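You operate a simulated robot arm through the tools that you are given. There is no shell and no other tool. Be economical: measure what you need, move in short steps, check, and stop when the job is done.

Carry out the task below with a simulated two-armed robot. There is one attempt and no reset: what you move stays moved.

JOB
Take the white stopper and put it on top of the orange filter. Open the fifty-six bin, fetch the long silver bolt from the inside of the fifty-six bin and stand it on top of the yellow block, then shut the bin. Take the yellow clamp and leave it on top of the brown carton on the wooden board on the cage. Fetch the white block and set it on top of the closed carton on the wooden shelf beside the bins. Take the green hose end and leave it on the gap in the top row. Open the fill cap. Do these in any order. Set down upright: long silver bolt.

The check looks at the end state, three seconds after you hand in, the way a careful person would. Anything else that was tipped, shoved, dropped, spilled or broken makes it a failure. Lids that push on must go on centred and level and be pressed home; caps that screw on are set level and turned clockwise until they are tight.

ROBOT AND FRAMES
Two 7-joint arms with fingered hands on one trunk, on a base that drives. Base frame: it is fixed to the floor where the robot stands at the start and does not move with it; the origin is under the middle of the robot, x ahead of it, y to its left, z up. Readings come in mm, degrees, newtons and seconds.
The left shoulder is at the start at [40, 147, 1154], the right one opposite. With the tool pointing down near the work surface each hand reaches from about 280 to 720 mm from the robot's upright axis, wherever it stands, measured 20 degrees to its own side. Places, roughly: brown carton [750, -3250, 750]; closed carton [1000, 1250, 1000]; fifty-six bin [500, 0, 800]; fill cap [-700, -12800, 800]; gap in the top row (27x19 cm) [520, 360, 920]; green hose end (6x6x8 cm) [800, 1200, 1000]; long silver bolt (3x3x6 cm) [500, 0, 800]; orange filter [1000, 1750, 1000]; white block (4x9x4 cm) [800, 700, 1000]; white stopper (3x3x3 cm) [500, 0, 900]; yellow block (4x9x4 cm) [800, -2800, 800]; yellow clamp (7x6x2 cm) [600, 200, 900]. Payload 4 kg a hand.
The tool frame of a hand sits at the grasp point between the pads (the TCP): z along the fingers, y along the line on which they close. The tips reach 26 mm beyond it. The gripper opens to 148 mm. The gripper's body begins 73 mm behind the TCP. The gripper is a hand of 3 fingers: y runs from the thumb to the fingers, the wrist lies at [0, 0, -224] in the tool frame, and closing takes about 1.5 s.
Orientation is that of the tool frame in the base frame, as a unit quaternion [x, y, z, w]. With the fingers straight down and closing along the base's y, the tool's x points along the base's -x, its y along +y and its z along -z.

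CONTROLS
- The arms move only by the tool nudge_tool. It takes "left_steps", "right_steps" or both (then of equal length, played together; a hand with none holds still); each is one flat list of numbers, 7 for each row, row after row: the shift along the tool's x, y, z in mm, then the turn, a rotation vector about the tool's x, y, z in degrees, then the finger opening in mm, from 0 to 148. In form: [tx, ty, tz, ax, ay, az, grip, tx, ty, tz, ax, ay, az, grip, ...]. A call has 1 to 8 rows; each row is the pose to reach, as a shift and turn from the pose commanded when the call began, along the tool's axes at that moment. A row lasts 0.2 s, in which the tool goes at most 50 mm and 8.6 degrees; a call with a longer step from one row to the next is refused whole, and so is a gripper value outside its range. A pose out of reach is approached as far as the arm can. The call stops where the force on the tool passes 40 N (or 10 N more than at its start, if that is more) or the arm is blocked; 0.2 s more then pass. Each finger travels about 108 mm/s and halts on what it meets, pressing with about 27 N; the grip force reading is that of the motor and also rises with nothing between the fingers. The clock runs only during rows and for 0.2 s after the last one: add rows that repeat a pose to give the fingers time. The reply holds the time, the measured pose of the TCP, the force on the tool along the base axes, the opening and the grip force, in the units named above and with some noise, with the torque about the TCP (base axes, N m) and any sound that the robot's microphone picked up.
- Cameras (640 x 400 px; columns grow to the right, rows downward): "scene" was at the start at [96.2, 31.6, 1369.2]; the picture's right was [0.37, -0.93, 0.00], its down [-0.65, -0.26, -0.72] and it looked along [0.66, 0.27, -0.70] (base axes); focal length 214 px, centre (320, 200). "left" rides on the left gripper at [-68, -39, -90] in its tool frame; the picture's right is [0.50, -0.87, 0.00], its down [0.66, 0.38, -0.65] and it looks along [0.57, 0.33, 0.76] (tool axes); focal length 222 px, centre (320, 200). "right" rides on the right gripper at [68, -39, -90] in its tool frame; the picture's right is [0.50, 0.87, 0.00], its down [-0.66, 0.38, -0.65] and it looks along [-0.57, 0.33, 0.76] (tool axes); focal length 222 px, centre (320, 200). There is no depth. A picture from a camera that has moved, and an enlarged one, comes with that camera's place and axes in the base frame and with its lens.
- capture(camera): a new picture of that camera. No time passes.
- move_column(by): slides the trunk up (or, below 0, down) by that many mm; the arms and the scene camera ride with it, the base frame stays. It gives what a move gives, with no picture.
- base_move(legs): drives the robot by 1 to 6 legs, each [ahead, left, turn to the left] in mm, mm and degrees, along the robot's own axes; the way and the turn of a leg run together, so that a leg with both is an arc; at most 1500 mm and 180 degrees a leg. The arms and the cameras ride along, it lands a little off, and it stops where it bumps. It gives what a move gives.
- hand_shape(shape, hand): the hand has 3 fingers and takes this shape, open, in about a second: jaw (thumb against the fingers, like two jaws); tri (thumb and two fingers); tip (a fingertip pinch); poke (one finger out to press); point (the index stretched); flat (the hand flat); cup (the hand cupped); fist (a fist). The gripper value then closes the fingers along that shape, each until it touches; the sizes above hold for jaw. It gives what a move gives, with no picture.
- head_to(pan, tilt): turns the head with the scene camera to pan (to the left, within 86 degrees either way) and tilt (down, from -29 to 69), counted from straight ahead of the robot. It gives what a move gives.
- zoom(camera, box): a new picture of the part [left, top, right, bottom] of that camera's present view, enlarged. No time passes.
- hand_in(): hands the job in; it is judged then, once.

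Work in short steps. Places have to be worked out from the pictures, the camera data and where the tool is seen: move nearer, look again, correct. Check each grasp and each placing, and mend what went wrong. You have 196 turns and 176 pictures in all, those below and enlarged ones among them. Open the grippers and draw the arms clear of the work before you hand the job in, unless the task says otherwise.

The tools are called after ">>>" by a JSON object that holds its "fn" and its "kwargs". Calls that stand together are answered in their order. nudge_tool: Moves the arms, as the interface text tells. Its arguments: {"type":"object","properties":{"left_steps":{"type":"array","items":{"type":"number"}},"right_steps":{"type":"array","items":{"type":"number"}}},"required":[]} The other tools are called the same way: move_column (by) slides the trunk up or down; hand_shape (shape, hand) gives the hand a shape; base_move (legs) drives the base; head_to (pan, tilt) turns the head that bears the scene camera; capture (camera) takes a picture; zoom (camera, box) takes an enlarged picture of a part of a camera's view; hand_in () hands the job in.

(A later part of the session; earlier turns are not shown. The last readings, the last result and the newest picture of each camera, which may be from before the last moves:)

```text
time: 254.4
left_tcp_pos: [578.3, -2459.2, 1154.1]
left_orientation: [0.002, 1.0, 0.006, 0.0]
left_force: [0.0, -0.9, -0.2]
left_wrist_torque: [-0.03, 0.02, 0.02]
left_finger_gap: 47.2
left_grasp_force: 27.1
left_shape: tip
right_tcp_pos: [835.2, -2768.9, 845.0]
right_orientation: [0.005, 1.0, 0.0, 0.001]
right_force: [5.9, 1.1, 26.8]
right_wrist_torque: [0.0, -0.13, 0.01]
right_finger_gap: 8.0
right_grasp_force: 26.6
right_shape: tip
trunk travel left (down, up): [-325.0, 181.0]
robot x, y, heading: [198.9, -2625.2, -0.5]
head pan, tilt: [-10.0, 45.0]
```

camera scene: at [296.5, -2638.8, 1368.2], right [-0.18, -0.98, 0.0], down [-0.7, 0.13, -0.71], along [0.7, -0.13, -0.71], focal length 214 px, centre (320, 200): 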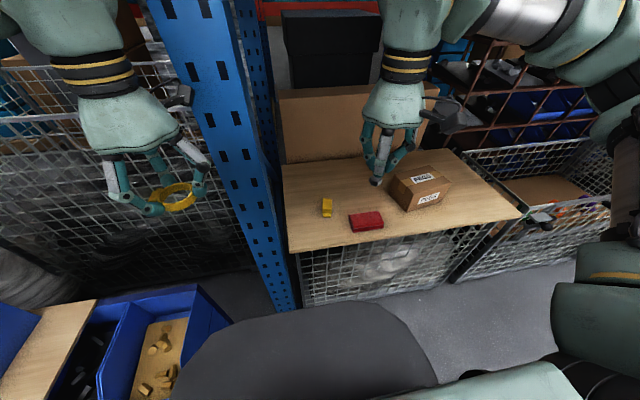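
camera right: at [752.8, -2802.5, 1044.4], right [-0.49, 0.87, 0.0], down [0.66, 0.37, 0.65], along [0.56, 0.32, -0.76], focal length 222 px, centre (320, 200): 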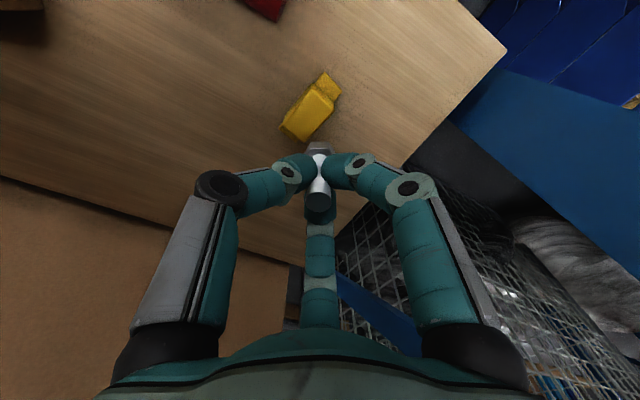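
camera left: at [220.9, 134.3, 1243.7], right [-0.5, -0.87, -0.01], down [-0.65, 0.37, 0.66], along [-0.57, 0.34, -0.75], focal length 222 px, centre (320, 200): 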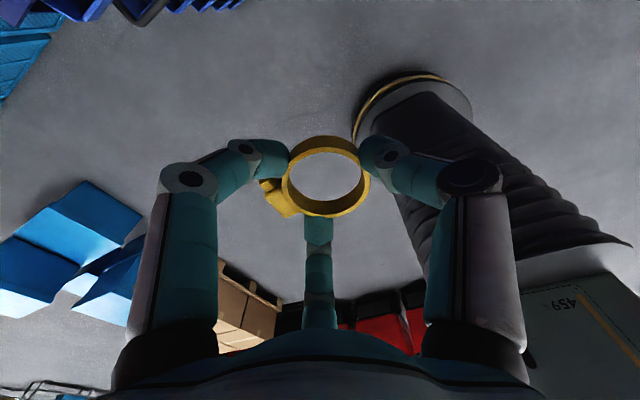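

Firm contact. I relieve the push, then open slowly in place.

>>> {"fn": "nudge_tool", "kwargs": {"right_steps": [0, 0, -2.5, 0, 0, 0, 0, 0, 0, -4, 0, 0, 0, 2]}}

>>> {"fn": "nudge_tool", "kwargs": {"right_steps": [0, 0, 0, 0, 0, 0, 8, 0, 0, 0, 0, 0, 0, 12, 0, 0, 0, 0, 0, 0, 18, 0, 0, 0, 0, 0, 0, 28, 0, 0, 0, 0, 0, 0, 40, 0, 0, 0, 0, 0, 0, 48, 0, 0, 0, 0, 0, 0, 50]}}

>>> {"fn": "zoom", "kwargs": {"camera": "right", "box": [230, 60, 410, 220]}}

```text
time: 255.0
left_tcp_pos: [578.5, -2458.8, 1153.4]
left_orientation: [0.003, 1.0, 0.005, 0.0]
left_force: [0.4, -0.1, -0.5]
left_wrist_torque: [0.02, -0.01, 0.02]
left_finger_gap: 46.9
left_grasp_force: 27.1
left_shape: tip
right_tcp_pos: [833.1, -2768.6, 845.1]
right_orientation: [0.005, 1.0, -0.002, -0.003]
right_force: [5.7, -0.1, 18.0]
right_wrist_torque: [0.05, -0.13, 0.01]
right_finger_gap: 7.9
right_grasp_force: 27.0
right_shape: tip
trunk travel left (down, up): [-325.0, 181.0]
robot x, y, heading: [192.3, -2626.5, -0.1]
head pan, tilt: [-10.0, 45.0]
```

```text
time: 256.6
left_tcp_pos: [580.2, -2459.6, 1152.5]
left_orientation: [0.001, 1.0, 0.005, -0.002]
left_force: [-0.9, 0.0, -1.0]
left_wrist_torque: [0.03, 0.01, -0.02]
left_finger_gap: 47.0
left_grasp_force: 26.7
left_shape: tip
right_tcp_pos: [834.4, -2770.7, 844.5]
right_orientation: [0.005, 1.0, 0.0, -0.003]
right_force: [-0.4, -0.5, 0.5]
right_wrist_torque: [-0.02, -0.03, -0.02]
right_finger_gap: 49.5
right_grasp_force: 0.1
right_shape: tip
trunk travel left (down, up): [-325.0, 181.0]
robot x, y, heading: [198.3, -2619.6, -0.5]
head pan, tilt: [-10.0, 45.0]
```

```text
2.50 times, centred on (320, 140) of right
camera zoom: at [765.8, -2808.9, 934.7], right [-0.49, 0.87, 0.0], down [0.66, 0.37, 0.65], along [0.57, 0.32, -0.76], focal length 555 px, centre (320, 350)
```

zoom: 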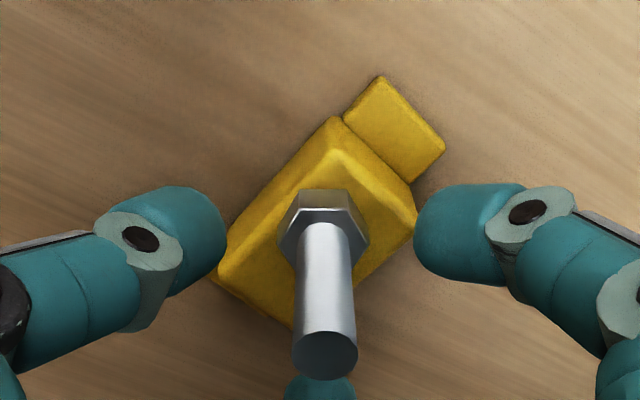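

Bolt stands upright on the block. I lift straight up.

>>> {"fn": "nudge_tool", "kwargs": {"right_steps": [0, 0, -20, 0, 0, 0, 54, 0, 0, -50, 0, 0, 0, 58, 0, 0, -95, 0, 0, 0, 60, 0, 0, -140, 0, 0, 0, 60, 0, 0, -185, 0, 0, 0, 60, 0, 0, -230, 0, 0, 0, 60]}}

>>> {"fn": "zoom", "kwargs": {"camera": "scene", "box": [270, 120, 470, 240]}}

```text
time: 258.0
left_tcp_pos: [579.5, -2459.4, 1153.1]
left_orientation: [0.001, 1.0, 0.005, -0.001]
left_force: [0.0, 0.5, -1.6]
left_wrist_torque: [-0.02, 0.0, 0.0]
left_finger_gap: 47.2
left_grasp_force: 27.7
left_shape: tip
right_tcp_pos: [835.3, -2767.6, 1077.1]
right_orientation: [0.004, 1.0, 0.0, -0.002]
right_force: [-1.1, 0.2, 0.3]
right_wrist_torque: [-0.01, 0.01, -0.01]
right_finger_gap: 59.4
right_grasp_force: 0.1
right_shape: tip
trunk travel left (down, up): [-325.0, 181.0]
robot x, y, heading: [193.6, -2624.4, -0.3]
head pan, tilt: [-10.0, 45.0]
```

```text
3.20 times, centred on (370, 180) of scene
camera zoom: at [295.3, -2638.0, 1368.3], right [-0.18, -0.98, 0.0], down [-0.7, 0.13, -0.71], along [0.7, -0.13, -0.71], focal length 686 px, centre (160, 264)
```

zoom: 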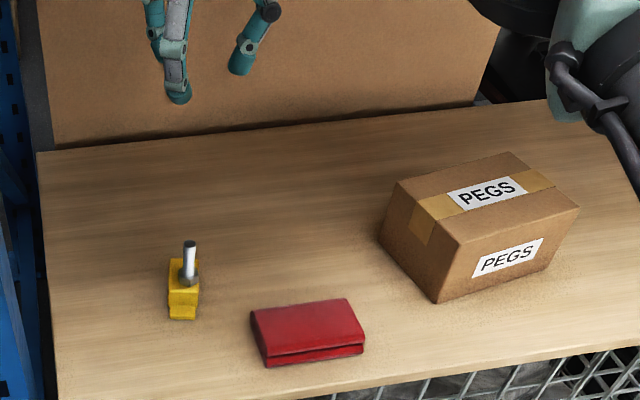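

Bolt placed cleanly. PEGS carton top centre triangulates to [826, -3114, 876]. I back off, retract the right hand and shift right for the left hand to place the clamp.

>>> {"fn": "base_move", "kwargs": {"legs": [[-250, 0, 0.2]]}}

>>> {"fn": "nudge_tool", "kwargs": {"right_steps": [40, 0, 0, 0, 0, 0, 60, 80, 0, 0, 0, 0, 0, 60, 120, 0, 0, 0, 0, 0, 60, 160, 0, 0, 0, 0, 0, 60, 200, 0, 0, 0, 0, 0, 60, 240, 0, 0, 0, 0, 0, 60], "left_steps": [-30, 0, 0, 0, 0, 0, 25, -60, 0, 0, 0, 0, 0, 25, -90, 0, 0, 0, 0, 0, 25, -120, 0, 0, 0, 0, 0, 25, -150, 0, 0, 0, 0, 0, 25, -174, 0, 0, 0, 0, 0, 25]}}

>>> {"fn": "base_move", "kwargs": {"legs": [[0, -655, 0], [290, 0, 0]]}}

>>> {"fn": "capture", "kwargs": {"camera": "left"}}

>>> {"fn": "head_to", "kwargs": {"pan": 20, "tilt": 45}}

>>> {"fn": "zoom", "kwargs": {"camera": "scene", "box": [200, 80, 460, 260]}}

```text
time: 259.8
left_tcp_pos: [331.2, -2458.1, 1152.2]
left_orientation: [0.0, 1.0, 0.005, -0.002]
left_force: [-0.3, 0.3, -0.4]
left_wrist_torque: [-0.03, 0.01, -0.03]
left_finger_gap: 47.1
left_grasp_force: 26.8
left_shape: tip
right_tcp_pos: [587.6, -2767.3, 1074.5]
right_orientation: [0.004, 1.0, 0.001, -0.004]
right_force: [0.8, -0.3, -0.6]
right_wrist_torque: [0.03, 0.01, -0.02]
right_finger_gap: 59.6
right_grasp_force: 0.0
right_shape: tip
trunk travel left (down, up): [-325.0, 181.0]
robot x, y, heading: [-55.8, -2624.7, -0.3]
head pan, tilt: [-10.0, 45.0]
```

```text
time: 261.2
left_tcp_pos: [504.3, -2457.2, 1152.9]
left_orientation: [0.0, 1.0, 0.007, -0.002]
left_force: [0.1, 0.7, -0.8]
left_wrist_torque: [-0.03, 0.01, -0.01]
left_finger_gap: 46.9
left_grasp_force: 26.7
left_shape: tip
right_tcp_pos: [344.4, -2766.1, 1078.1]
right_orientation: [0.004, 1.0, 0.0, -0.002]
right_force: [0.1, -0.8, -0.8]
right_wrist_torque: [0.03, 0.01, -0.01]
right_finger_gap: 59.7
right_grasp_force: 0.1
right_shape: tip
trunk travel left (down, up): [-325.0, 181.0]
robot x, y, heading: [-54.6, -2630.1, -0.3]
head pan, tilt: [-10.0, 45.0]
```

```text
time: 266.4
left_tcp_pos: [794.7, -3113.1, 1152.6]
left_orientation: [0.004, 1.0, 0.006, 0.0]
left_force: [-0.1, 0.3, -0.3]
left_wrist_torque: [0.02, 0.03, -0.01]
left_finger_gap: 46.9
left_grasp_force: 26.4
left_shape: tip
right_tcp_pos: [633.8, -3421.0, 1077.4]
right_orientation: [0.006, 1.0, 0.0, -0.002]
right_force: [0.9, -0.2, -0.4]
right_wrist_torque: [0.0, -0.02, -0.03]
right_finger_gap: 59.5
right_grasp_force: 0.1
right_shape: tip
trunk travel left (down, up): [-325.0, 181.0]
robot x, y, heading: [233.2, -3276.1, -0.5]
head pan, tilt: [-10.0, 45.0]
```

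```text
27 pictures are left
camera left: at [863.5, -3153.4, 1242.5], right [-0.51, -0.86, -0.01], down [-0.65, 0.38, 0.66], along [-0.56, 0.34, -0.75], focal length 222 px, centre (320, 200)
```

left: 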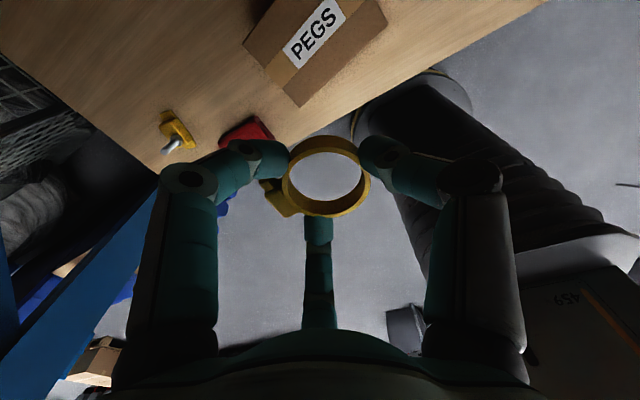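

```text
time: 267.4
left_tcp_pos: [795.5, -3113.0, 1153.5]
left_orientation: [0.004, 1.0, 0.006, -0.001]
left_force: [-0.1, -0.1, 0.1]
left_wrist_torque: [-0.02, -0.01, 0.0]
left_finger_gap: 47.1
left_grasp_force: 26.9
left_shape: tip
right_tcp_pos: [632.7, -3421.6, 1078.1]
right_orientation: [0.006, 1.0, 0.0, -0.002]
right_force: [0.0, -0.3, -0.1]
right_wrist_torque: [-0.01, 0.0, -0.01]
right_finger_gap: 59.7
right_grasp_force: 0.1
right_shape: tip
trunk travel left (down, up): [-325.0, 181.0]
robot x, y, heading: [234.4, -3277.2, -0.5]
head pan, tilt: [20.0, 45.0]
```

```text
2.22 times, centred on (330, 170) of scene
camera zoom: at [333.1, -3248.7, 1368.2], right [0.33, -0.94, 0.0], down [-0.67, -0.24, -0.71], along [0.67, 0.24, -0.71], focal length 477 px, centre (298, 267)
```

zoom: 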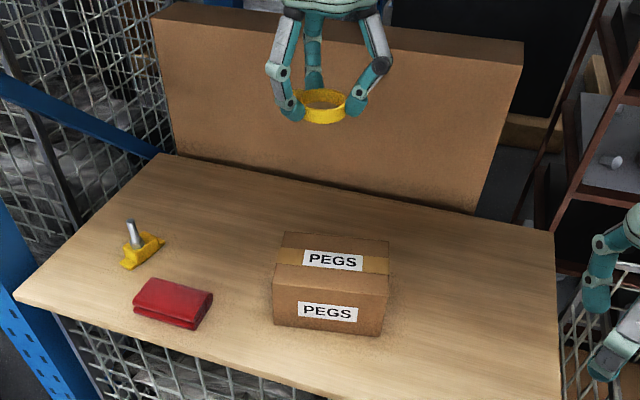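

I move over the carton top at [838, -3124] and lower the clamp to about 25 mm above it.

>>> {"fn": "nudge_tool", "kwargs": {"left_steps": [-22, -5, 20, 0, 0, 0, 25, -43, -10, 55, 0, 0, 0, 25, -43, -10, 100, 0, 0, 0, 25, -43, -10, 145, 0, 0, 0, 25, -43, -10, 185, 0, 0, 0, 25, -43, -10, 220, 0, 0, 0, 25, -43, -10, 220, 0, 0, 0, 25]}}

>>> {"fn": "zoom", "kwargs": {"camera": "left", "box": [200, 40, 440, 240]}}

>>> {"fn": "zoom", "kwargs": {"camera": "scene", "box": [270, 110, 400, 230]}}

```text
time: 269.0
left_tcp_pos: [838.5, -3121.5, 931.6]
left_orientation: [0.004, 1.0, 0.005, -0.001]
left_force: [0.1, 0.1, -0.4]
left_wrist_torque: [0.0, -0.02, 0.03]
left_finger_gap: 47.0
left_grasp_force: 26.9
left_shape: tip
right_tcp_pos: [633.1, -3421.7, 1077.0]
right_orientation: [0.007, 1.0, 0.0, -0.002]
right_force: [0.2, 0.3, 0.4]
right_wrist_torque: [-0.03, 0.0, -0.01]
right_finger_gap: 59.6
right_grasp_force: 0.1
right_shape: tip
trunk travel left (down, up): [-325.0, 181.0]
robot x, y, heading: [237.6, -3275.1, -0.6]
head pan, tilt: [20.0, 45.0]
```

```text
2.00 times, centred on (320, 140) of left
camera zoom: at [907.3, -3161.0, 1021.2], right [-0.51, -0.86, -0.01], down [-0.65, 0.38, 0.66], along [-0.57, 0.34, -0.75], focal length 444 px, centre (320, 320)
```

zoom: 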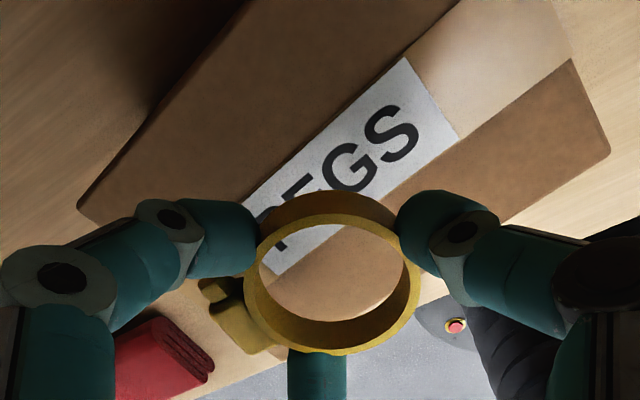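

```text
3.33 times, centred on (335, 170) of scene
camera zoom: at [333.2, -3248.8, 1368.2], right [0.33, -0.94, 0.0], down [-0.67, -0.24, -0.71], along [0.67, 0.24, -0.71], focal length 715 px, centre (270, 300)
```

zoom: 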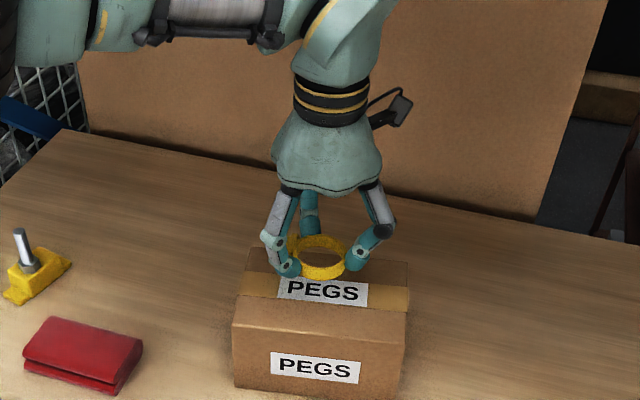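

I correct 9 mm toward -y and lower to contact.

>>> {"fn": "nudge_tool", "kwargs": {"left_steps": [0, -9, 5, 0, 0, 0, 25, 0, -9, 14, 0, 0, 0, 25, 0, -9, 20, 0, 0, 0, 25]}}

>>> {"fn": "nudge_tool", "kwargs": {"left_steps": [0, 0, 2, 0, 0, 0, 25, 0, 0, 4, 0, 0, 0, 25, 0, 0, 6, 0, 0, 0, 25]}}

>>> {"fn": "nudge_tool", "kwargs": {"left_steps": [0, 0, 2, 0, 0, 0, 25, 0, 0, 4, 0, 0, 0, 25]}}

```text
time: 269.8
left_tcp_pos: [838.9, -3129.1, 912.4]
left_orientation: [0.004, 1.0, 0.005, -0.001]
left_force: [0.1, -0.1, -0.8]
left_wrist_torque: [0.01, -0.02, 0.03]
left_finger_gap: 47.0
left_grasp_force: 27.2
left_shape: tip
right_tcp_pos: [634.2, -3420.3, 1077.4]
right_orientation: [0.007, 1.0, 0.001, -0.003]
right_force: [0.8, 0.5, -0.2]
right_wrist_torque: [-0.04, -0.02, 0.02]
right_finger_gap: 59.5
right_grasp_force: 0.0
right_shape: tip
trunk travel left (down, up): [-325.0, 181.0]
robot x, y, heading: [236.1, -3273.1, -0.5]
head pan, tilt: [20.0, 45.0]
```

```text
time: 270.6
left_tcp_pos: [839.3, -3130.9, 904.5]
left_orientation: [0.004, 1.0, 0.005, -0.002]
left_force: [-0.1, -1.0, -0.6]
left_wrist_torque: [0.05, 0.03, 0.01]
left_finger_gap: 47.1
left_grasp_force: 26.8
left_shape: tip
right_tcp_pos: [633.3, -3421.4, 1076.9]
right_orientation: [0.007, 1.0, 0.0, -0.003]
right_force: [0.9, -0.6, 0.6]
right_wrist_torque: [-0.02, -0.02, 0.0]
right_finger_gap: 59.8
right_grasp_force: 0.0
right_shape: tip
trunk travel left (down, up): [-325.0, 181.0]
robot x, y, heading: [234.1, -3279.0, -0.7]
head pan, tilt: [20.0, 45.0]
```

```text
time: 271.2
left_tcp_pos: [837.8, -3129.6, 901.3]
left_orientation: [0.004, 1.0, 0.006, -0.002]
left_force: [0.3, 0.0, -0.4]
left_wrist_torque: [0.0, 0.03, -0.03]
left_finger_gap: 47.2
left_grasp_force: 27.0
left_shape: tip
right_tcp_pos: [632.7, -3421.3, 1077.9]
right_orientation: [0.006, 1.0, 0.001, -0.003]
right_force: [0.0, 0.1, -0.1]
right_wrist_torque: [0.0, 0.01, 0.01]
right_finger_gap: 59.4
right_grasp_force: 0.1
right_shape: tip
trunk travel left (down, up): [-325.0, 181.0]
robot x, y, heading: [237.4, -3276.1, -0.9]
head pan, tilt: [20.0, 45.0]
```

Not yet in contact; I continue.

>>> {"fn": "nudge_tool", "kwargs": {"left_steps": [0, 0, 2, 0, 0, 0, 25, 0, 0, 4, 0, 0, 0, 25, 0, 0, 5, 0, 0, 0, 25]}}

>>> {"fn": "nudge_tool", "kwargs": {"left_steps": [0, 0, 2, 0, 0, 0, 25, 0, 0, 4, 0, 0, 0, 25]}}

>>> {"fn": "nudge_tool", "kwargs": {"left_steps": [0, 0, 2, 0, 0, 0, 25, 0, 0, 3, 0, 0, 0, 25]}}

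```text
time: 272.0
left_tcp_pos: [837.5, -3130.2, 897.4]
left_orientation: [0.004, 1.0, 0.005, -0.001]
left_force: [0.3, 1.1, -0.4]
left_wrist_torque: [-0.03, -0.01, -0.02]
left_finger_gap: 46.8
left_grasp_force: 26.7
left_shape: tip
right_tcp_pos: [633.0, -3419.7, 1076.7]
right_orientation: [0.006, 1.0, 0.0, -0.003]
right_force: [0.0, -0.2, -0.4]
right_wrist_torque: [0.01, 0.01, 0.01]
right_finger_gap: 59.6
right_grasp_force: 0.0
right_shape: tip
trunk travel left (down, up): [-325.0, 181.0]
robot x, y, heading: [237.4, -3281.1, -0.7]
head pan, tilt: [20.0, 45.0]
```

```text
time: 272.6
left_tcp_pos: [838.2, -3130.4, 892.5]
left_orientation: [0.003, 1.0, 0.005, -0.001]
left_force: [0.6, 0.4, 0.0]
left_wrist_torque: [0.02, -0.01, 0.02]
left_finger_gap: 47.0
left_grasp_force: 27.3
left_shape: tip
right_tcp_pos: [633.6, -3422.4, 1077.8]
right_orientation: [0.007, 1.0, 0.0, -0.002]
right_force: [0.7, 1.2, 0.0]
right_wrist_torque: [-0.04, -0.01, 0.02]
right_finger_gap: 59.5
right_grasp_force: 0.1
right_shape: tip
trunk travel left (down, up): [-325.0, 181.0]
robot x, y, heading: [233.0, -3273.4, -0.5]
head pan, tilt: [20.0, 45.0]
```

```text
time: 273.2
left_tcp_pos: [838.2, -3130.2, 889.5]
left_orientation: [0.004, 1.0, 0.006, -0.002]
left_force: [0.0, -0.5, -0.6]
left_wrist_torque: [0.0, 0.01, -0.02]
left_finger_gap: 47.1
left_grasp_force: 27.3
left_shape: tip
right_tcp_pos: [633.8, -3420.7, 1077.7]
right_orientation: [0.007, 1.0, 0.0, -0.002]
right_force: [0.9, -0.5, -0.5]
right_wrist_torque: [0.02, -0.02, 0.0]
right_finger_gap: 59.6
right_grasp_force: 0.1
right_shape: tip
trunk travel left (down, up): [-325.0, 181.0]
robot x, y, heading: [235.9, -3272.9, -0.5]
head pan, tilt: [20.0, 45.0]
```

>>> {"fn": "zoom", "kwargs": {"camera": "scene", "box": [290, 140, 390, 230]}}

```text
4.44 times, centred on (340, 185) of scene
camera zoom: at [333.5, -3248.6, 1368.2], right [0.33, -0.94, 0.0], down [-0.67, -0.24, -0.71], along [0.67, 0.24, -0.71], focal length 953 px, centre (231, 267)
```

zoom: 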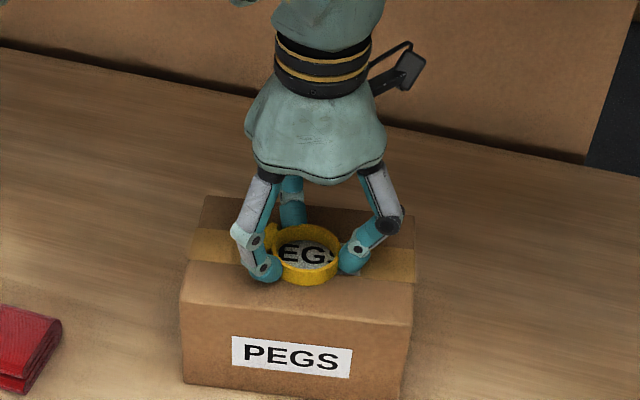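

Nearly down, centred on the carton top. I continue to contact.

>>> {"fn": "nudge_tool", "kwargs": {"left_steps": [0, 0, 2, 0, 0, 0, 25, 0, 0, 4, 0, 0, 0, 25]}}

>>> {"fn": "nudge_tool", "kwargs": {"left_steps": [0, 0, 2, 0, 0, 0, 25, 0, 0, 4, 0, 0, 0, 25]}}

>>> {"fn": "nudge_tool", "kwargs": {"left_steps": [0, 0, 2, 0, 0, 0, 25, 0, 0, 4, 0, 0, 0, 25]}}

```text
time: 273.8
left_tcp_pos: [837.4, -3129.8, 886.9]
left_orientation: [0.004, 1.0, 0.005, 0.0]
left_force: [-1.3, 1.7, 5.2]
left_wrist_torque: [-0.11, 0.02, -0.03]
left_finger_gap: 47.2
left_grasp_force: 26.9
left_shape: tip
right_tcp_pos: [633.2, -3421.4, 1075.9]
right_orientation: [0.007, 1.0, 0.001, -0.003]
right_force: [0.7, -0.1, -0.3]
right_wrist_torque: [0.01, -0.02, 0.02]
right_finger_gap: 59.7
right_grasp_force: 0.1
right_shape: tip
trunk travel left (down, up): [-325.0, 181.0]
robot x, y, heading: [238.1, -3274.5, -0.5]
head pan, tilt: [20.0, 45.0]
```

```text
time: 274.4
left_tcp_pos: [836.4, -3129.9, 888.1]
left_orientation: [0.003, 1.0, 0.004, 0.002]
left_force: [1.9, -0.4, 21.9]
left_wrist_torque: [-0.37, 0.06, 0.09]
left_finger_gap: 47.6
left_grasp_force: 26.9
left_shape: tip
right_tcp_pos: [631.4, -3422.1, 1077.8]
right_orientation: [0.007, 1.0, -0.001, -0.002]
right_force: [-0.1, 0.2, -0.4]
right_wrist_torque: [-0.01, 0.0, 0.0]
right_finger_gap: 59.3
right_grasp_force: 0.2
right_shape: tip
trunk travel left (down, up): [-325.0, 181.0]
robot x, y, heading: [234.7, -3275.0, -0.3]
head pan, tilt: [20.0, 45.0]
```

```text
time: 275.0
left_tcp_pos: [839.6, -3130.6, 885.0]
left_orientation: [0.002, 1.0, 0.002, 0.004]
left_force: [-4.4, -0.2, 17.4]
left_wrist_torque: [-0.15, 0.2, -0.04]
left_finger_gap: 48.4
left_grasp_force: 27.0
left_shape: tip
right_tcp_pos: [633.1, -3422.5, 1077.0]
right_orientation: [0.007, 1.0, 0.0, -0.003]
right_force: [0.8, -0.5, 0.0]
right_wrist_torque: [0.01, 0.02, -0.01]
right_finger_gap: 59.5
right_grasp_force: 0.0
right_shape: tip
trunk travel left (down, up): [-325.0, 181.0]
robot x, y, heading: [236.9, -3276.3, -0.5]
head pan, tilt: [20.0, 45.0]
stopped in row 2 (left hand): the force on the tool passed its limit at 40 N (the readings are from after the stop); the commanded pose is now the measured one
```

Contact made. I relieve slightly, open and lift off.

>>> {"fn": "nudge_tool", "kwargs": {"left_steps": [0, 0, -2, 0, 0, 0, 40, 0, 0, -2, 0, 0, 0, 55, 0, 0, -2, 0, 0, 0, 70, 0, 0, -3, 0, 0, 0, 82, 0, 0, -30, 0, 0, 0, 86, 0, 0, -75, 0, 0, 0, 86, 0, 0, -120, 0, 0, 0, 86, 0, 0, -165, 0, 0, 0, 86]}}

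>>> {"fn": "zoom", "kwargs": {"camera": "scene", "box": [220, 110, 420, 250]}}

```text
time: 276.8
left_tcp_pos: [838.5, -3131.8, 1051.5]
left_orientation: [0.003, 1.0, 0.004, 0.003]
left_force: [-0.2, -0.5, 0.4]
left_wrist_torque: [0.02, -0.04, -0.04]
left_finger_gap: 85.2
left_grasp_force: 0.1
left_shape: tip
right_tcp_pos: [632.7, -3421.9, 1078.2]
right_orientation: [0.008, 1.0, 0.0, -0.003]
right_force: [0.1, -0.5, -0.4]
right_wrist_torque: [-0.01, -0.04, -0.05]
right_finger_gap: 59.5
right_grasp_force: 0.0
right_shape: tip
trunk travel left (down, up): [-325.0, 181.0]
robot x, y, heading: [234.6, -3279.4, -0.4]
head pan, tilt: [20.0, 45.0]
```

```text
2.86 times, centred on (320, 180) of scene
camera zoom: at [332.5, -3249.2, 1368.3], right [0.33, -0.94, 0.0], down [-0.67, -0.24, -0.71], along [0.67, 0.24, -0.71], focal length 613 px, centre (320, 257)
```

zoom: 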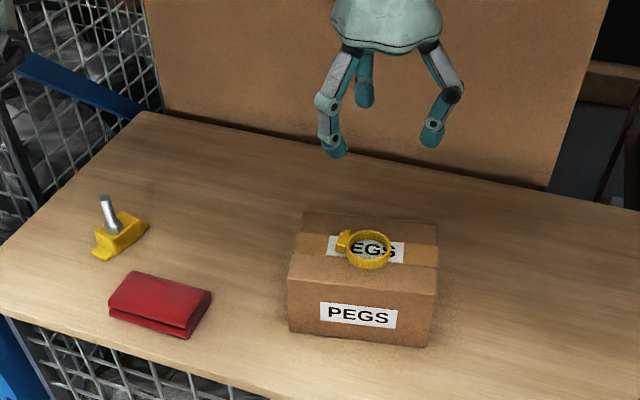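

Clamp rests on the PEGS carton. Only the fill cap remains: I back out into the aisle, turn right and look along it.

>>> {"fn": "base_move", "kwargs": {"legs": [[-1450, 0, 0.5], [0, 0, -90]]}}

>>> {"fn": "head_to", "kwargs": {"pan": 0, "tilt": 10}}

>>> {"fn": "capture", "kwargs": {"camera": "scene"}}

```text
time: 287.8
left_tcp_pos: [-1044.2, -3872.7, 1049.8]
left_orientation: [0.711, 0.703, 0.0, 0.004]
left_force: [-0.3, 0.0, -0.4]
left_wrist_torque: [-0.01, 0.0, 0.03]
left_finger_gap: 85.3
left_grasp_force: 0.1
left_shape: tip
right_tcp_pos: [-1336.3, -3663.7, 1076.0]
right_orientation: [0.715, 0.7, 0.002, -0.002]
right_force: [-0.2, -0.5, 0.5]
right_wrist_torque: [0.01, 0.0, -0.01]
right_finger_gap: 59.0
right_grasp_force: 0.1
right_shape: tip
trunk travel left (down, up): [-325.0, 181.0]
robot x, y, heading: [-1190.6, -3264.8, -90.5]
head pan, tilt: [20.0, 45.0]
```

```text
time: 288.8
left_tcp_pos: [-1045.0, -3871.2, 1048.9]
left_orientation: [0.711, 0.703, 0.002, 0.004]
left_force: [0.0, -0.4, -0.3]
left_wrist_torque: [0.01, -0.02, -0.03]
left_finger_gap: 85.4
left_grasp_force: 0.0
left_shape: tip
right_tcp_pos: [-1334.3, -3664.6, 1076.5]
right_orientation: [0.714, 0.7, 0.002, -0.002]
right_force: [0.2, 0.0, 0.6]
right_wrist_torque: [-0.01, -0.02, 0.0]
right_finger_gap: 59.4
right_grasp_force: 0.1
right_shape: tip
trunk travel left (down, up): [-325.0, 181.0]
robot x, y, heading: [-1186.4, -3269.5, -90.7]
head pan, tilt: [0.0, 10.0]
```

```text
21 pictures are left
camera scene: at [-1189.6, -3380.2, 1423.0], right [-1.0, 0.01, 0.0], down [0.0, 0.17, -0.98], along [-0.01, -0.98, -0.17], focal length 214 px, centre (320, 200)
```

scene: 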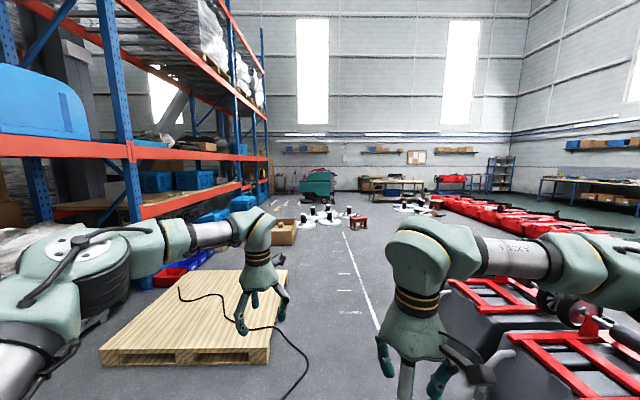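

A pallet with a cable is on the left, red machines on the right and some clutter further on. I zoom in to plan the way to the teal machine.

>>> {"fn": "zoom", "kwargs": {"camera": "scene", "box": [240, 160, 460, 270]}}

```text
2.91 times, centred on (350, 215) of scene
camera zoom: at [-1189.6, -3380.2, 1423.0], right [-1.0, 0.01, 0.0], down [0.0, 0.17, -0.98], along [-0.01, -0.98, -0.17], focal length 624 px, centre (233, 156)
```

zoom: 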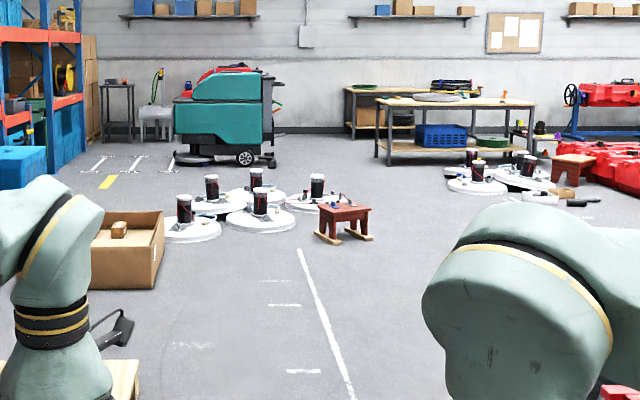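

The teal scrubber should hold the fill cap. Path: between the cable and the red machines, around the stool on the right side. I drive the first stretch.

>>> {"fn": "base_move", "kwargs": {"legs": [[0, -450, 0.7], [1400, 0, 0], [1400, 0, 0], [500, 0, 0]]}}

>>> {"fn": "capture", "kwargs": {"camera": "scene"}}

```text
time: 307.2
left_tcp_pos: [-1462.0, -7170.9, 1049.2]
left_orientation: [0.704, 0.71, 0.0, 0.005]
left_force: [-0.6, 0.1, 0.1]
left_wrist_torque: [-0.03, 0.02, 0.02]
left_finger_gap: 85.6
left_grasp_force: 0.1
left_shape: tip
right_tcp_pos: [-1757.0, -6970.6, 1078.2]
right_orientation: [0.705, 0.709, 0.002, -0.001]
right_force: [-0.3, 0.2, 0.4]
right_wrist_torque: [0.0, 0.01, -0.03]
right_finger_gap: 59.6
right_grasp_force: 0.1
right_shape: tip
trunk travel left (down, up): [-325.0, 181.0]
robot x, y, heading: [-1622.4, -6571.2, -89.5]
head pan, tilt: [0.0, 10.0]
```

```text
19 pictures are left
camera scene: at [-1618.5, -6683.5, 1423.2], right [-1.0, -0.01, 0.0], down [0.0, 0.17, -0.98], along [0.01, -0.98, -0.17], focal length 214 px, centre (320, 200)
```

scene: 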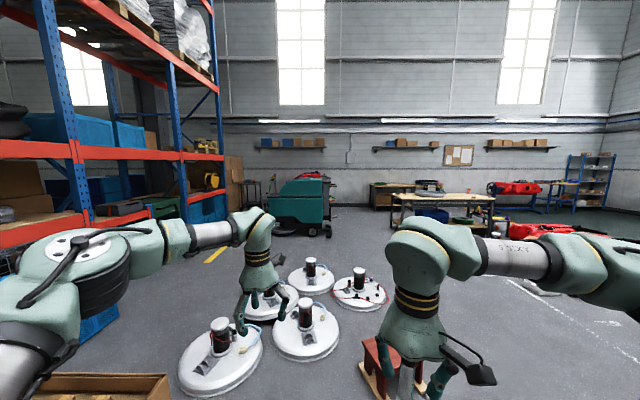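

Path is clear to the right of the stool. I drive around the clutter.

>>> {"fn": "base_move", "kwargs": {"legs": [[0, -1330, -0.5], [1400, 0, 0], [1400, 0, 0], [560, 0, 0]]}}

>>> {"fn": "base_move", "kwargs": {"legs": [[0, 1000, 0], [0, 950, 0]]}}

>>> {"fn": "head_to", "kwargs": {"pan": 0, "tilt": 20}}

>>> {"fn": "capture", "kwargs": {"camera": "scene"}}

```text
time: 329.8
left_tcp_pos: [-2770.1, -10528.9, 1050.3]
left_orientation: [0.695, 0.719, 0.0, 0.005]
left_force: [-0.6, 0.5, 0.2]
left_wrist_torque: [0.02, 0.0, 0.03]
left_finger_gap: 85.3
left_grasp_force: 0.1
left_shape: tip
right_tcp_pos: [-3067.3, -10335.0, 1077.4]
right_orientation: [0.699, 0.715, 0.002, -0.002]
right_force: [-0.4, 0.6, -1.0]
right_wrist_torque: [-0.02, -0.01, -0.03]
right_finger_gap: 59.6
right_grasp_force: 0.1
right_shape: tip
trunk travel left (down, up): [-325.0, 181.0]
robot x, y, heading: [-2938.4, -9935.2, -88.1]
head pan, tilt: [0.0, 10.0]
```

```text
time: 339.8
left_tcp_pos: [-783.3, -10498.9, 1048.9]
left_orientation: [0.704, 0.711, 0.0, 0.004]
left_force: [-0.2, -0.7, 0.1]
left_wrist_torque: [-0.04, 0.01, -0.01]
left_finger_gap: 85.2
left_grasp_force: 0.0
left_shape: tip
right_tcp_pos: [-1077.3, -10298.3, 1077.0]
right_orientation: [0.706, 0.708, 0.001, -0.002]
right_force: [-0.2, -0.2, -0.7]
right_wrist_torque: [-0.02, 0.0, 0.0]
right_finger_gap: 59.7
right_grasp_force: 0.1
right_shape: tip
trunk travel left (down, up): [-325.0, 181.0]
robot x, y, heading: [-939.3, -9901.7, -89.6]
head pan, tilt: [0.0, 10.0]
```

```text
time: 340.5
left_tcp_pos: [-782.9, -10499.1, 1049.3]
left_orientation: [0.704, 0.711, 0.001, 0.004]
left_force: [0.3, -0.2, -0.7]
left_wrist_torque: [-0.02, -0.01, 0.01]
left_finger_gap: 85.0
left_grasp_force: 0.1
left_shape: tip
right_tcp_pos: [-1076.6, -10298.9, 1077.9]
right_orientation: [0.706, 0.708, 0.001, -0.002]
right_force: [0.1, 0.1, 0.2]
right_wrist_torque: [0.02, 0.0, -0.02]
right_finger_gap: 59.2
right_grasp_force: 0.1
right_shape: tip
trunk travel left (down, up): [-325.0, 181.0]
robot x, y, heading: [-936.7, -9899.6, -89.6]
head pan, tilt: [0.0, 20.0]
```

```text
18 pictures are left
camera scene: at [-938.4, -10011.3, 1406.9], right [-1.0, -0.01, 0.0], down [0.0, 0.34, -0.94], along [0.01, -0.94, -0.34], focal length 214 px, centre (320, 200)
```

scene: 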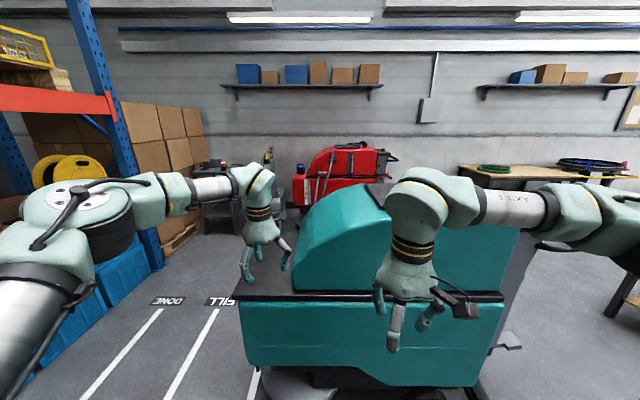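

The rough cap position projects to about (303, 171), which is the red machine behind the teal scrubber. I zoom there.

>>> {"fn": "zoom", "kwargs": {"camera": "scene", "box": [200, 125, 440, 255]}}

```text
2.67 times, centred on (320, 190) of scene
camera zoom: at [-938.4, -10011.3, 1406.9], right [-1.0, -0.01, 0.0], down [0.0, 0.34, -0.94], along [0.01, -0.94, -0.34], focal length 572 px, centre (320, 227)
```

zoom: 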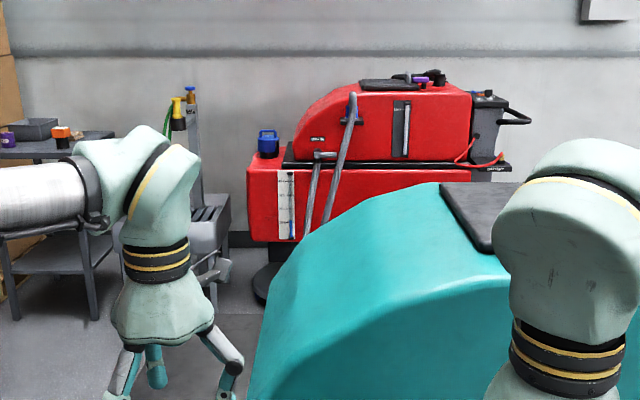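

The blue cap on the red scrubber's tank (about [-635, -12980]) is the fill cap. I pull the left hand in and drive round the left of the teal machine.

>>> {"fn": "nudge_tool", "kwargs": {"left_steps": [45, 0, -15, 0, 0, 0, 85, 90, 0, -30, 0, 0, 0, 85, 135, 0, -45, 0, 0, 0, 85, 180, 0, -60, 0, 0, 0, 85, 225, 0, -75, 0, 0, 0, 85, 260, 0, -90, 0, 0, 0, 85]}}

>>> {"fn": "base_move", "kwargs": {"legs": [[0, 960, -0.4], [1100, 0, 0], [1050, 0, 0]]}}

>>> {"fn": "head_to", "kwargs": {"pan": -30, "tilt": 30}}

>>> {"fn": "capture", "kwargs": {"camera": "scene"}}

```text
time: 341.9
left_tcp_pos: [-788.3, -10233.9, 1138.7]
left_orientation: [0.703, 0.711, 0.0, 0.005]
left_force: [0.2, -0.5, 0.7]
left_wrist_torque: [-0.03, 0.0, -0.02]
left_finger_gap: 85.5
left_grasp_force: 0.0
left_shape: tip
right_tcp_pos: [-1077.8, -10298.1, 1077.8]
right_orientation: [0.706, 0.709, 0.002, -0.001]
right_force: [0.1, 0.1, -0.7]
right_wrist_torque: [-0.01, 0.0, -0.01]
right_finger_gap: 60.0
right_grasp_force: 0.0
right_shape: tip
trunk travel left (down, up): [-325.0, 181.0]
robot x, y, heading: [-938.1, -9897.6, -89.4]
head pan, tilt: [0.0, 20.0]
```

```text
time: 357.2
left_tcp_pos: [185.3, -12363.8, 1139.3]
left_orientation: [0.707, 0.707, 0.001, 0.005]
left_force: [-0.2, 0.1, -0.2]
left_wrist_torque: [-0.03, 0.0, -0.01]
left_finger_gap: 85.2
left_grasp_force: 0.0
left_shape: tip
right_tcp_pos: [-104.8, -12424.2, 1077.7]
right_orientation: [0.709, 0.705, 0.002, -0.001]
right_force: [1.3, 0.4, -0.1]
right_wrist_torque: [-0.01, 0.0, -0.02]
right_finger_gap: 59.5
right_grasp_force: 0.1
right_shape: tip
trunk travel left (down, up): [-325.0, 181.0]
robot x, y, heading: [37.8, -12025.4, -90.2]
head pan, tilt: [0.0, 20.0]
```

```text
time: 358.2
left_tcp_pos: [185.6, -12363.3, 1138.3]
left_orientation: [0.707, 0.707, 0.0, 0.005]
left_force: [-0.2, -1.5, 0.0]
left_wrist_torque: [-0.01, 0.0, 0.02]
left_finger_gap: 85.3
left_grasp_force: 0.1
left_shape: tip
right_tcp_pos: [-104.6, -12423.3, 1078.2]
right_orientation: [0.709, 0.705, 0.002, -0.003]
right_force: [0.6, -0.1, -0.5]
right_wrist_torque: [-0.01, -0.02, 0.01]
right_finger_gap: 59.9
right_grasp_force: 0.0
right_shape: tip
trunk travel left (down, up): [-325.0, 181.0]
robot x, y, heading: [34.7, -12025.9, -90.1]
head pan, tilt: [-30.0, 30.0]
```

```text
16 pictures are left
camera scene: at [-7.9, -12123.2, 1390.8], right [-0.87, 0.5, 0.0], down [0.25, 0.43, -0.87], along [-0.43, -0.75, -0.5], focal length 214 px, centre (320, 200)
```

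scene: 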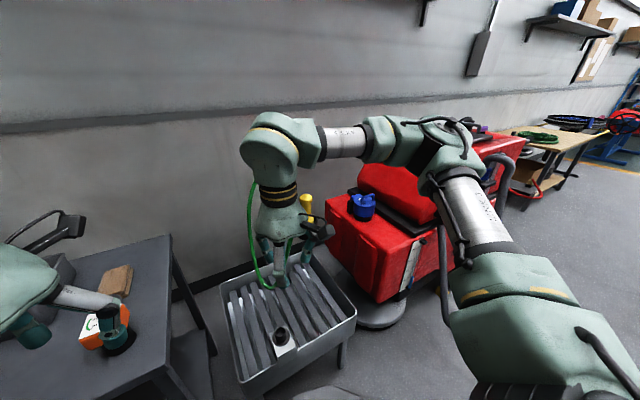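

The cap triangulates to about [-650, -12810, 825]. I move diagonally to about (-430, -12160), between the teal machine and the sink, facing it.

>>> {"fn": "base_move", "kwargs": {"legs": [[110, -465, 0]]}}

>>> {"fn": "head_to", "kwargs": {"pan": -15, "tilt": 40}}

>>> {"fn": "capture", "kwargs": {"camera": "scene"}}

```text
time: 361.0
left_tcp_pos: [-271.5, -12472.6, 1138.3]
left_orientation: [0.705, 0.709, 0.0, 0.004]
left_force: [0.1, 0.5, 0.7]
left_wrist_torque: [-0.01, 0.01, -0.01]
left_finger_gap: 84.8
left_grasp_force: 0.1
left_shape: tip
right_tcp_pos: [-560.4, -12534.7, 1076.8]
right_orientation: [0.707, 0.707, 0.001, -0.001]
right_force: [0.5, -0.2, -0.2]
right_wrist_torque: [-0.02, 0.01, 0.0]
right_finger_gap: 59.6
right_grasp_force: 0.0
right_shape: tip
trunk travel left (down, up): [-325.0, 181.0]
robot x, y, heading: [-419.9, -12137.1, -89.7]
head pan, tilt: [-30.0, 30.0]
```

```text
time: 361.8
left_tcp_pos: [-271.7, -12472.6, 1138.4]
left_orientation: [0.704, 0.71, 0.001, 0.004]
left_force: [0.1, 0.1, -0.2]
left_wrist_torque: [0.02, 0.01, -0.01]
left_finger_gap: 85.0
left_grasp_force: 0.1
left_shape: tip
right_tcp_pos: [-561.6, -12534.8, 1077.5]
right_orientation: [0.707, 0.707, 0.002, -0.002]
right_force: [-0.3, 1.2, -0.2]
right_wrist_torque: [0.03, 0.01, -0.02]
right_finger_gap: 59.8
right_grasp_force: 0.0
right_shape: tip
trunk travel left (down, up): [-325.0, 181.0]
robot x, y, heading: [-422.1, -12138.5, -89.9]
head pan, tilt: [-15.0, 40.0]
```

```text
15 pictures are left
camera scene: at [-444.1, -12237.3, 1375.5], right [-0.97, 0.26, 0.0], down [0.16, 0.62, -0.77], along [-0.2, -0.74, -0.64], focal length 214 px, centre (320, 200)
```

scene: 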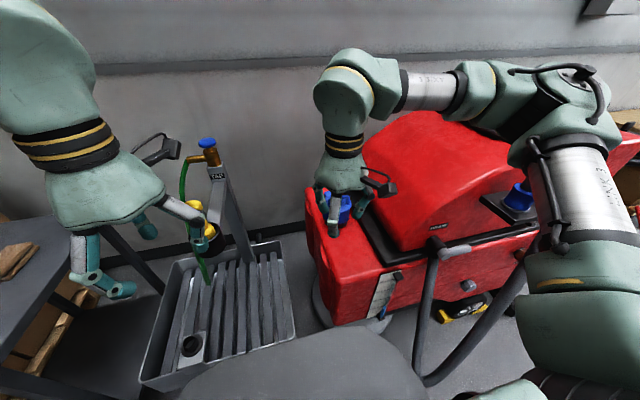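

The hand's fingers nearly hide the blue cap, at about [-665, -12813, 825]. I bring the open right hand above it and look.

>>> {"fn": "nudge_tool", "kwargs": {"right_steps": [-35, -13, 0, 0, 0, 0, 80, -70, -26, 0, 0, 0, 0, 100, -105, -39, 10, 0, 0, 0, 110, -140, -52, 25, 0, 0, 0, 110, -175, -65, 40, 0, 0, 0, 110, -210, -78, 60, 0, 0, 0, 110, -245, -90, 75, 0, 0, 0, 110, -277, -102, 90, 0, 0, 0, 110]}}

>>> {"fn": "capture", "kwargs": {"camera": "right"}}

>>> {"fn": "zoom", "kwargs": {"camera": "scene", "box": [260, 130, 420, 260]}}

```text
time: 363.6
left_tcp_pos: [-272.4, -12474.4, 1138.0]
left_orientation: [0.704, 0.71, 0.0, 0.005]
left_force: [0.7, 0.2, -0.7]
left_wrist_torque: [-0.02, 0.04, -0.02]
left_finger_gap: 85.1
left_grasp_force: 0.0
left_shape: tip
right_tcp_pos: [-661.5, -12811.8, 984.0]
right_orientation: [0.707, 0.708, 0.002, -0.003]
right_force: [0.9, 0.3, 0.6]
right_wrist_torque: [0.04, -0.01, -0.04]
right_finger_gap: 109.8
right_grasp_force: 0.0
right_shape: tip
trunk travel left (down, up): [-325.0, 181.0]
robot x, y, heading: [-426.3, -12133.8, -89.6]
head pan, tilt: [-15.0, 40.0]
```

```text
14 pictures are left
camera right: at [-701.4, -12745.7, 1075.0], right [0.87, 0.5, 0.0], down [0.38, -0.66, 0.65], along [0.33, -0.56, -0.76], focal length 222 px, centre (320, 200)
```

right: 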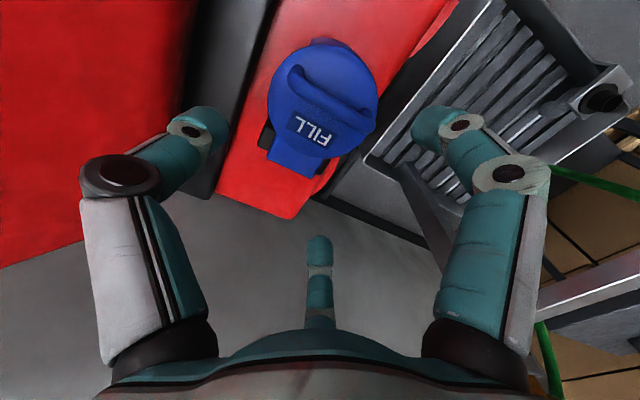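

```text
3.08 times, centred on (340, 195) of scene
camera zoom: at [-442.1, -12238.7, 1375.3], right [-0.97, 0.25, 0.0], down [0.16, 0.62, -0.77], along [-0.2, -0.74, -0.64], focal length 660 px, centre (258, 215)
```

zoom: 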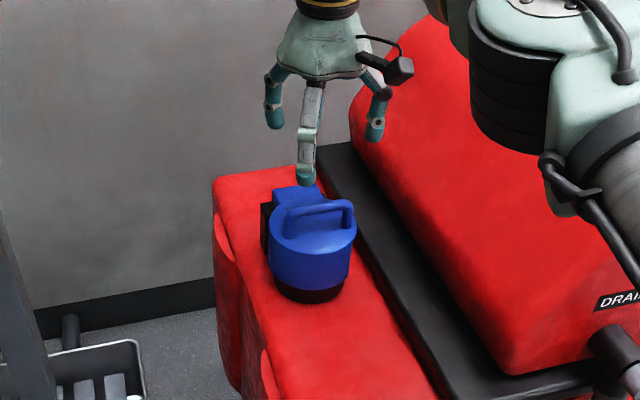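

It is a hinged FILL cap: hinge tab at the far side, arch handle along x at about [-668, -12790, 875]. I yaw -30° so that one finger lands on the near side of the bar and two on the far side, and lower partway.

>>> {"fn": "nudge_tool", "kwargs": {"right_steps": [6, -2, 0, 0, 0, -7.5, 100, 12, -4, 10, 0, 0, -15, 85, 18, -6, 25, 0, 0, -22.5, 75, 22, -6.5, 50, 0, 0, -30, 70, 22, -6.5, 68, 0, 0, -30, 70, 22, -6.5, 68, 0, 0, -30, 70]}}

>>> {"fn": "capture", "kwargs": {"camera": "right"}}

>>> {"fn": "zoom", "kwargs": {"camera": "scene", "box": [290, 150, 390, 240]}}

```text
time: 365.0
left_tcp_pos: [-272.9, -12473.0, 1139.1]
left_orientation: [0.705, 0.71, 0.0, 0.005]
left_force: [0.7, -0.9, -0.1]
left_wrist_torque: [0.01, 0.02, 0.02]
left_finger_gap: 85.4
left_grasp_force: 0.1
left_shape: tip
right_tcp_pos: [-669.7, -12787.4, 917.5]
right_orientation: [0.501, 0.866, 0.002, -0.002]
right_force: [0.3, 0.2, 0.7]
right_wrist_torque: [-0.01, -0.01, 0.01]
right_finger_gap: 70.6
right_grasp_force: 0.0
right_shape: tip
trunk travel left (down, up): [-325.0, 181.0]
robot x, y, heading: [-421.1, -12134.4, -89.8]
head pan, tilt: [-15.0, 40.0]
```

```text
12 pictures are left
camera right: at [-738.4, -12750.4, 1007.2], right [0.5, 0.87, 0.0], down [0.66, -0.38, 0.65], along [0.57, -0.32, -0.76], focal length 222 px, centre (320, 200)
```

right: 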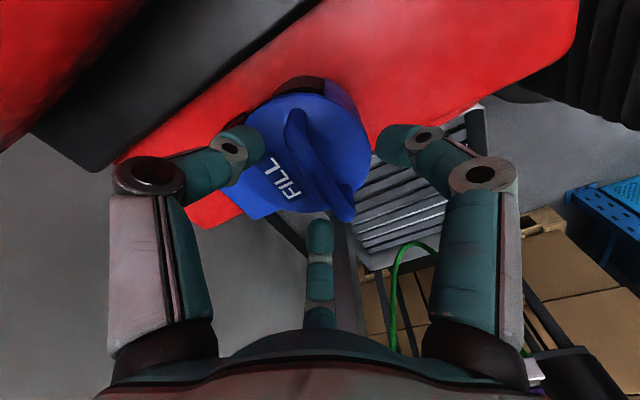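

```text
4.44 times, centred on (340, 195) of scene
camera zoom: at [-443.6, -12237.0, 1375.5], right [-0.97, 0.25, 0.0], down [0.16, 0.62, -0.77], along [-0.2, -0.74, -0.64], focal length 953 px, centre (231, 222)
```

zoom: 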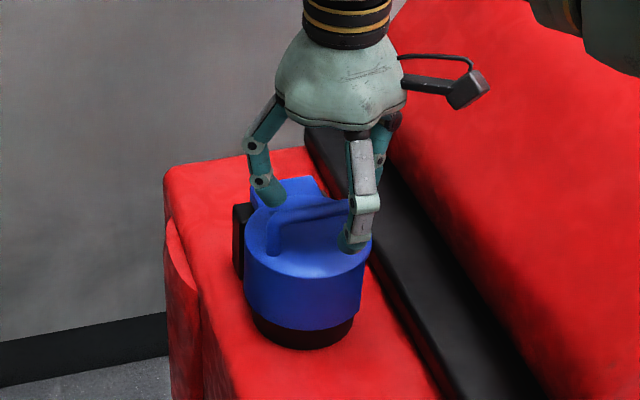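

The bar passes between the near finger and the two far fingers. I descend to z about 880 and close on it.

>>> {"fn": "nudge_tool", "kwargs": {"right_steps": [0, 0, 18, 0, 0, 0, 70, 0, 0, 37, 0, 0, 0, 70, 0, 0, 37, 0, 0, 0, 50, 0, 0, 37, 0, 0, 0, 30, 0, 0, 37, 0, 0, 0, 10, 0, 0, 37, 0, 0, 0, 0, 0, 0, 37, 0, 0, 0, 0]}}

>>> {"fn": "capture", "kwargs": {"camera": "right"}}

```text
time: 366.6
left_tcp_pos: [-272.4, -12470.6, 1138.9]
left_orientation: [0.704, 0.71, 0.0, 0.005]
left_force: [0.2, -0.2, 0.6]
left_wrist_torque: [-0.03, 0.02, -0.02]
left_finger_gap: 85.3
left_grasp_force: 0.2
left_shape: tip
right_tcp_pos: [-668.2, -12786.5, 881.4]
right_orientation: [0.5, 0.866, 0.002, -0.001]
right_force: [-3.1, -0.7, 20.7]
right_wrist_torque: [1.94, -0.07, 0.44]
right_finger_gap: 32.7
right_grasp_force: 27.1
right_shape: tip
trunk travel left (down, up): [-325.0, 181.0]
robot x, y, heading: [-420.4, -12136.8, -89.9]
head pan, tilt: [-15.0, 40.0]
```

```text
10 pictures are left
camera right: at [-736.9, -12748.8, 972.2], right [0.5, 0.87, 0.0], down [0.66, -0.38, 0.65], along [0.57, -0.33, -0.76], focal length 222 px, centre (320, 200)
```

right: 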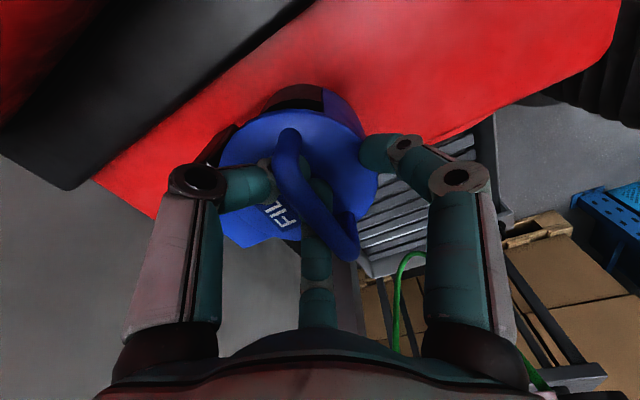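

The near finger's tip met the disc, so I'm a bit low. I open slightly, rise 12 mm and close again on the bar.

>>> {"fn": "nudge_tool", "kwargs": {"right_steps": [0, 0, 0, 0, 0, 0, 45, 0, 0, -12, 0, 0, 0, 50, 0, 0, -12, 0, 0, 0, 40, 0, 0, -12, 0, 0, 0, 20, 0, 0, -12, 0, 0, 0, 0, 0, 0, -12, 0, 0, 0, 0, 0, 0, -12, 0, 0, 0, 0]}}

>>> {"fn": "zoom", "kwargs": {"camera": "right", "box": [200, 70, 440, 270]}}

```text
time: 368.2
left_tcp_pos: [-271.7, -12475.5, 1138.2]
left_orientation: [0.704, 0.71, 0.002, 0.004]
left_force: [1.0, -0.1, 0.1]
left_wrist_torque: [-0.01, 0.0, -0.02]
left_finger_gap: 85.2
left_grasp_force: 0.1
left_shape: tip
right_tcp_pos: [-670.5, -12789.6, 890.8]
right_orientation: [0.5, 0.866, 0.003, -0.003]
right_force: [-2.9, -9.4, -6.8]
right_wrist_torque: [-0.05, -0.05, 0.2]
right_finger_gap: 8.2
right_grasp_force: 27.6
right_shape: tip
trunk travel left (down, up): [-325.0, 181.0]
robot x, y, heading: [-423.6, -12134.6, -89.8]
head pan, tilt: [-15.0, 40.0]
```

```text
2.00 times, centred on (320, 170) of right
camera zoom: at [-738.6, -12752.1, 981.2], right [0.5, 0.87, 0.01], down [0.66, -0.38, 0.65], along [0.57, -0.32, -0.76], focal length 444 px, centre (320, 260)
```

zoom: 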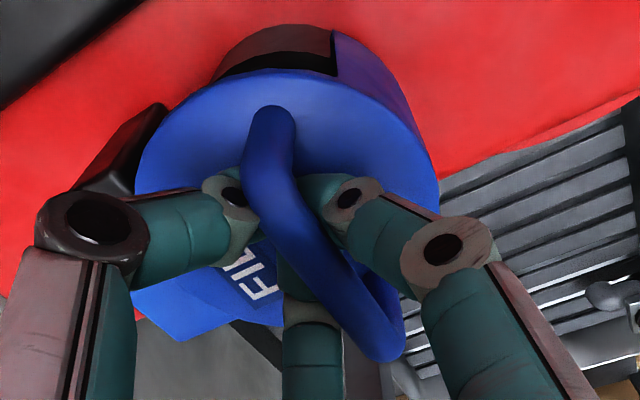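

The bar is captured. I lift along an arc about the far-side hinge, about 20° first, watching the force.

>>> {"fn": "nudge_tool", "kwargs": {"right_steps": [-4.5, -2.5, -6.5, 0, 0, 0, 0, -9.5, -5.5, -13, 0, 0, 0, 0, -15, -8.5, -18.5, 0, 0, 0, 0, -20.8, -12, -23.6, 0, 0, 0, 0]}}

```text
time: 369.2
left_tcp_pos: [-274.0, -12475.7, 1138.0]
left_orientation: [0.704, 0.71, 0.001, 0.003]
left_force: [0.2, 0.0, 0.6]
left_wrist_torque: [-0.02, -0.01, 0.0]
left_finger_gap: 85.3
left_grasp_force: 0.1
left_shape: tip
right_tcp_pos: [-669.8, -12814.7, 914.4]
right_orientation: [0.501, 0.866, 0.004, -0.003]
right_force: [-3.5, -6.1, -10.6]
right_wrist_torque: [0.07, -0.13, 0.13]
right_finger_gap: 8.2
right_grasp_force: 27.0
right_shape: tip
trunk travel left (down, up): [-325.0, 181.0]
robot x, y, heading: [-422.3, -12134.8, -89.8]
head pan, tilt: [-15.0, 40.0]
```

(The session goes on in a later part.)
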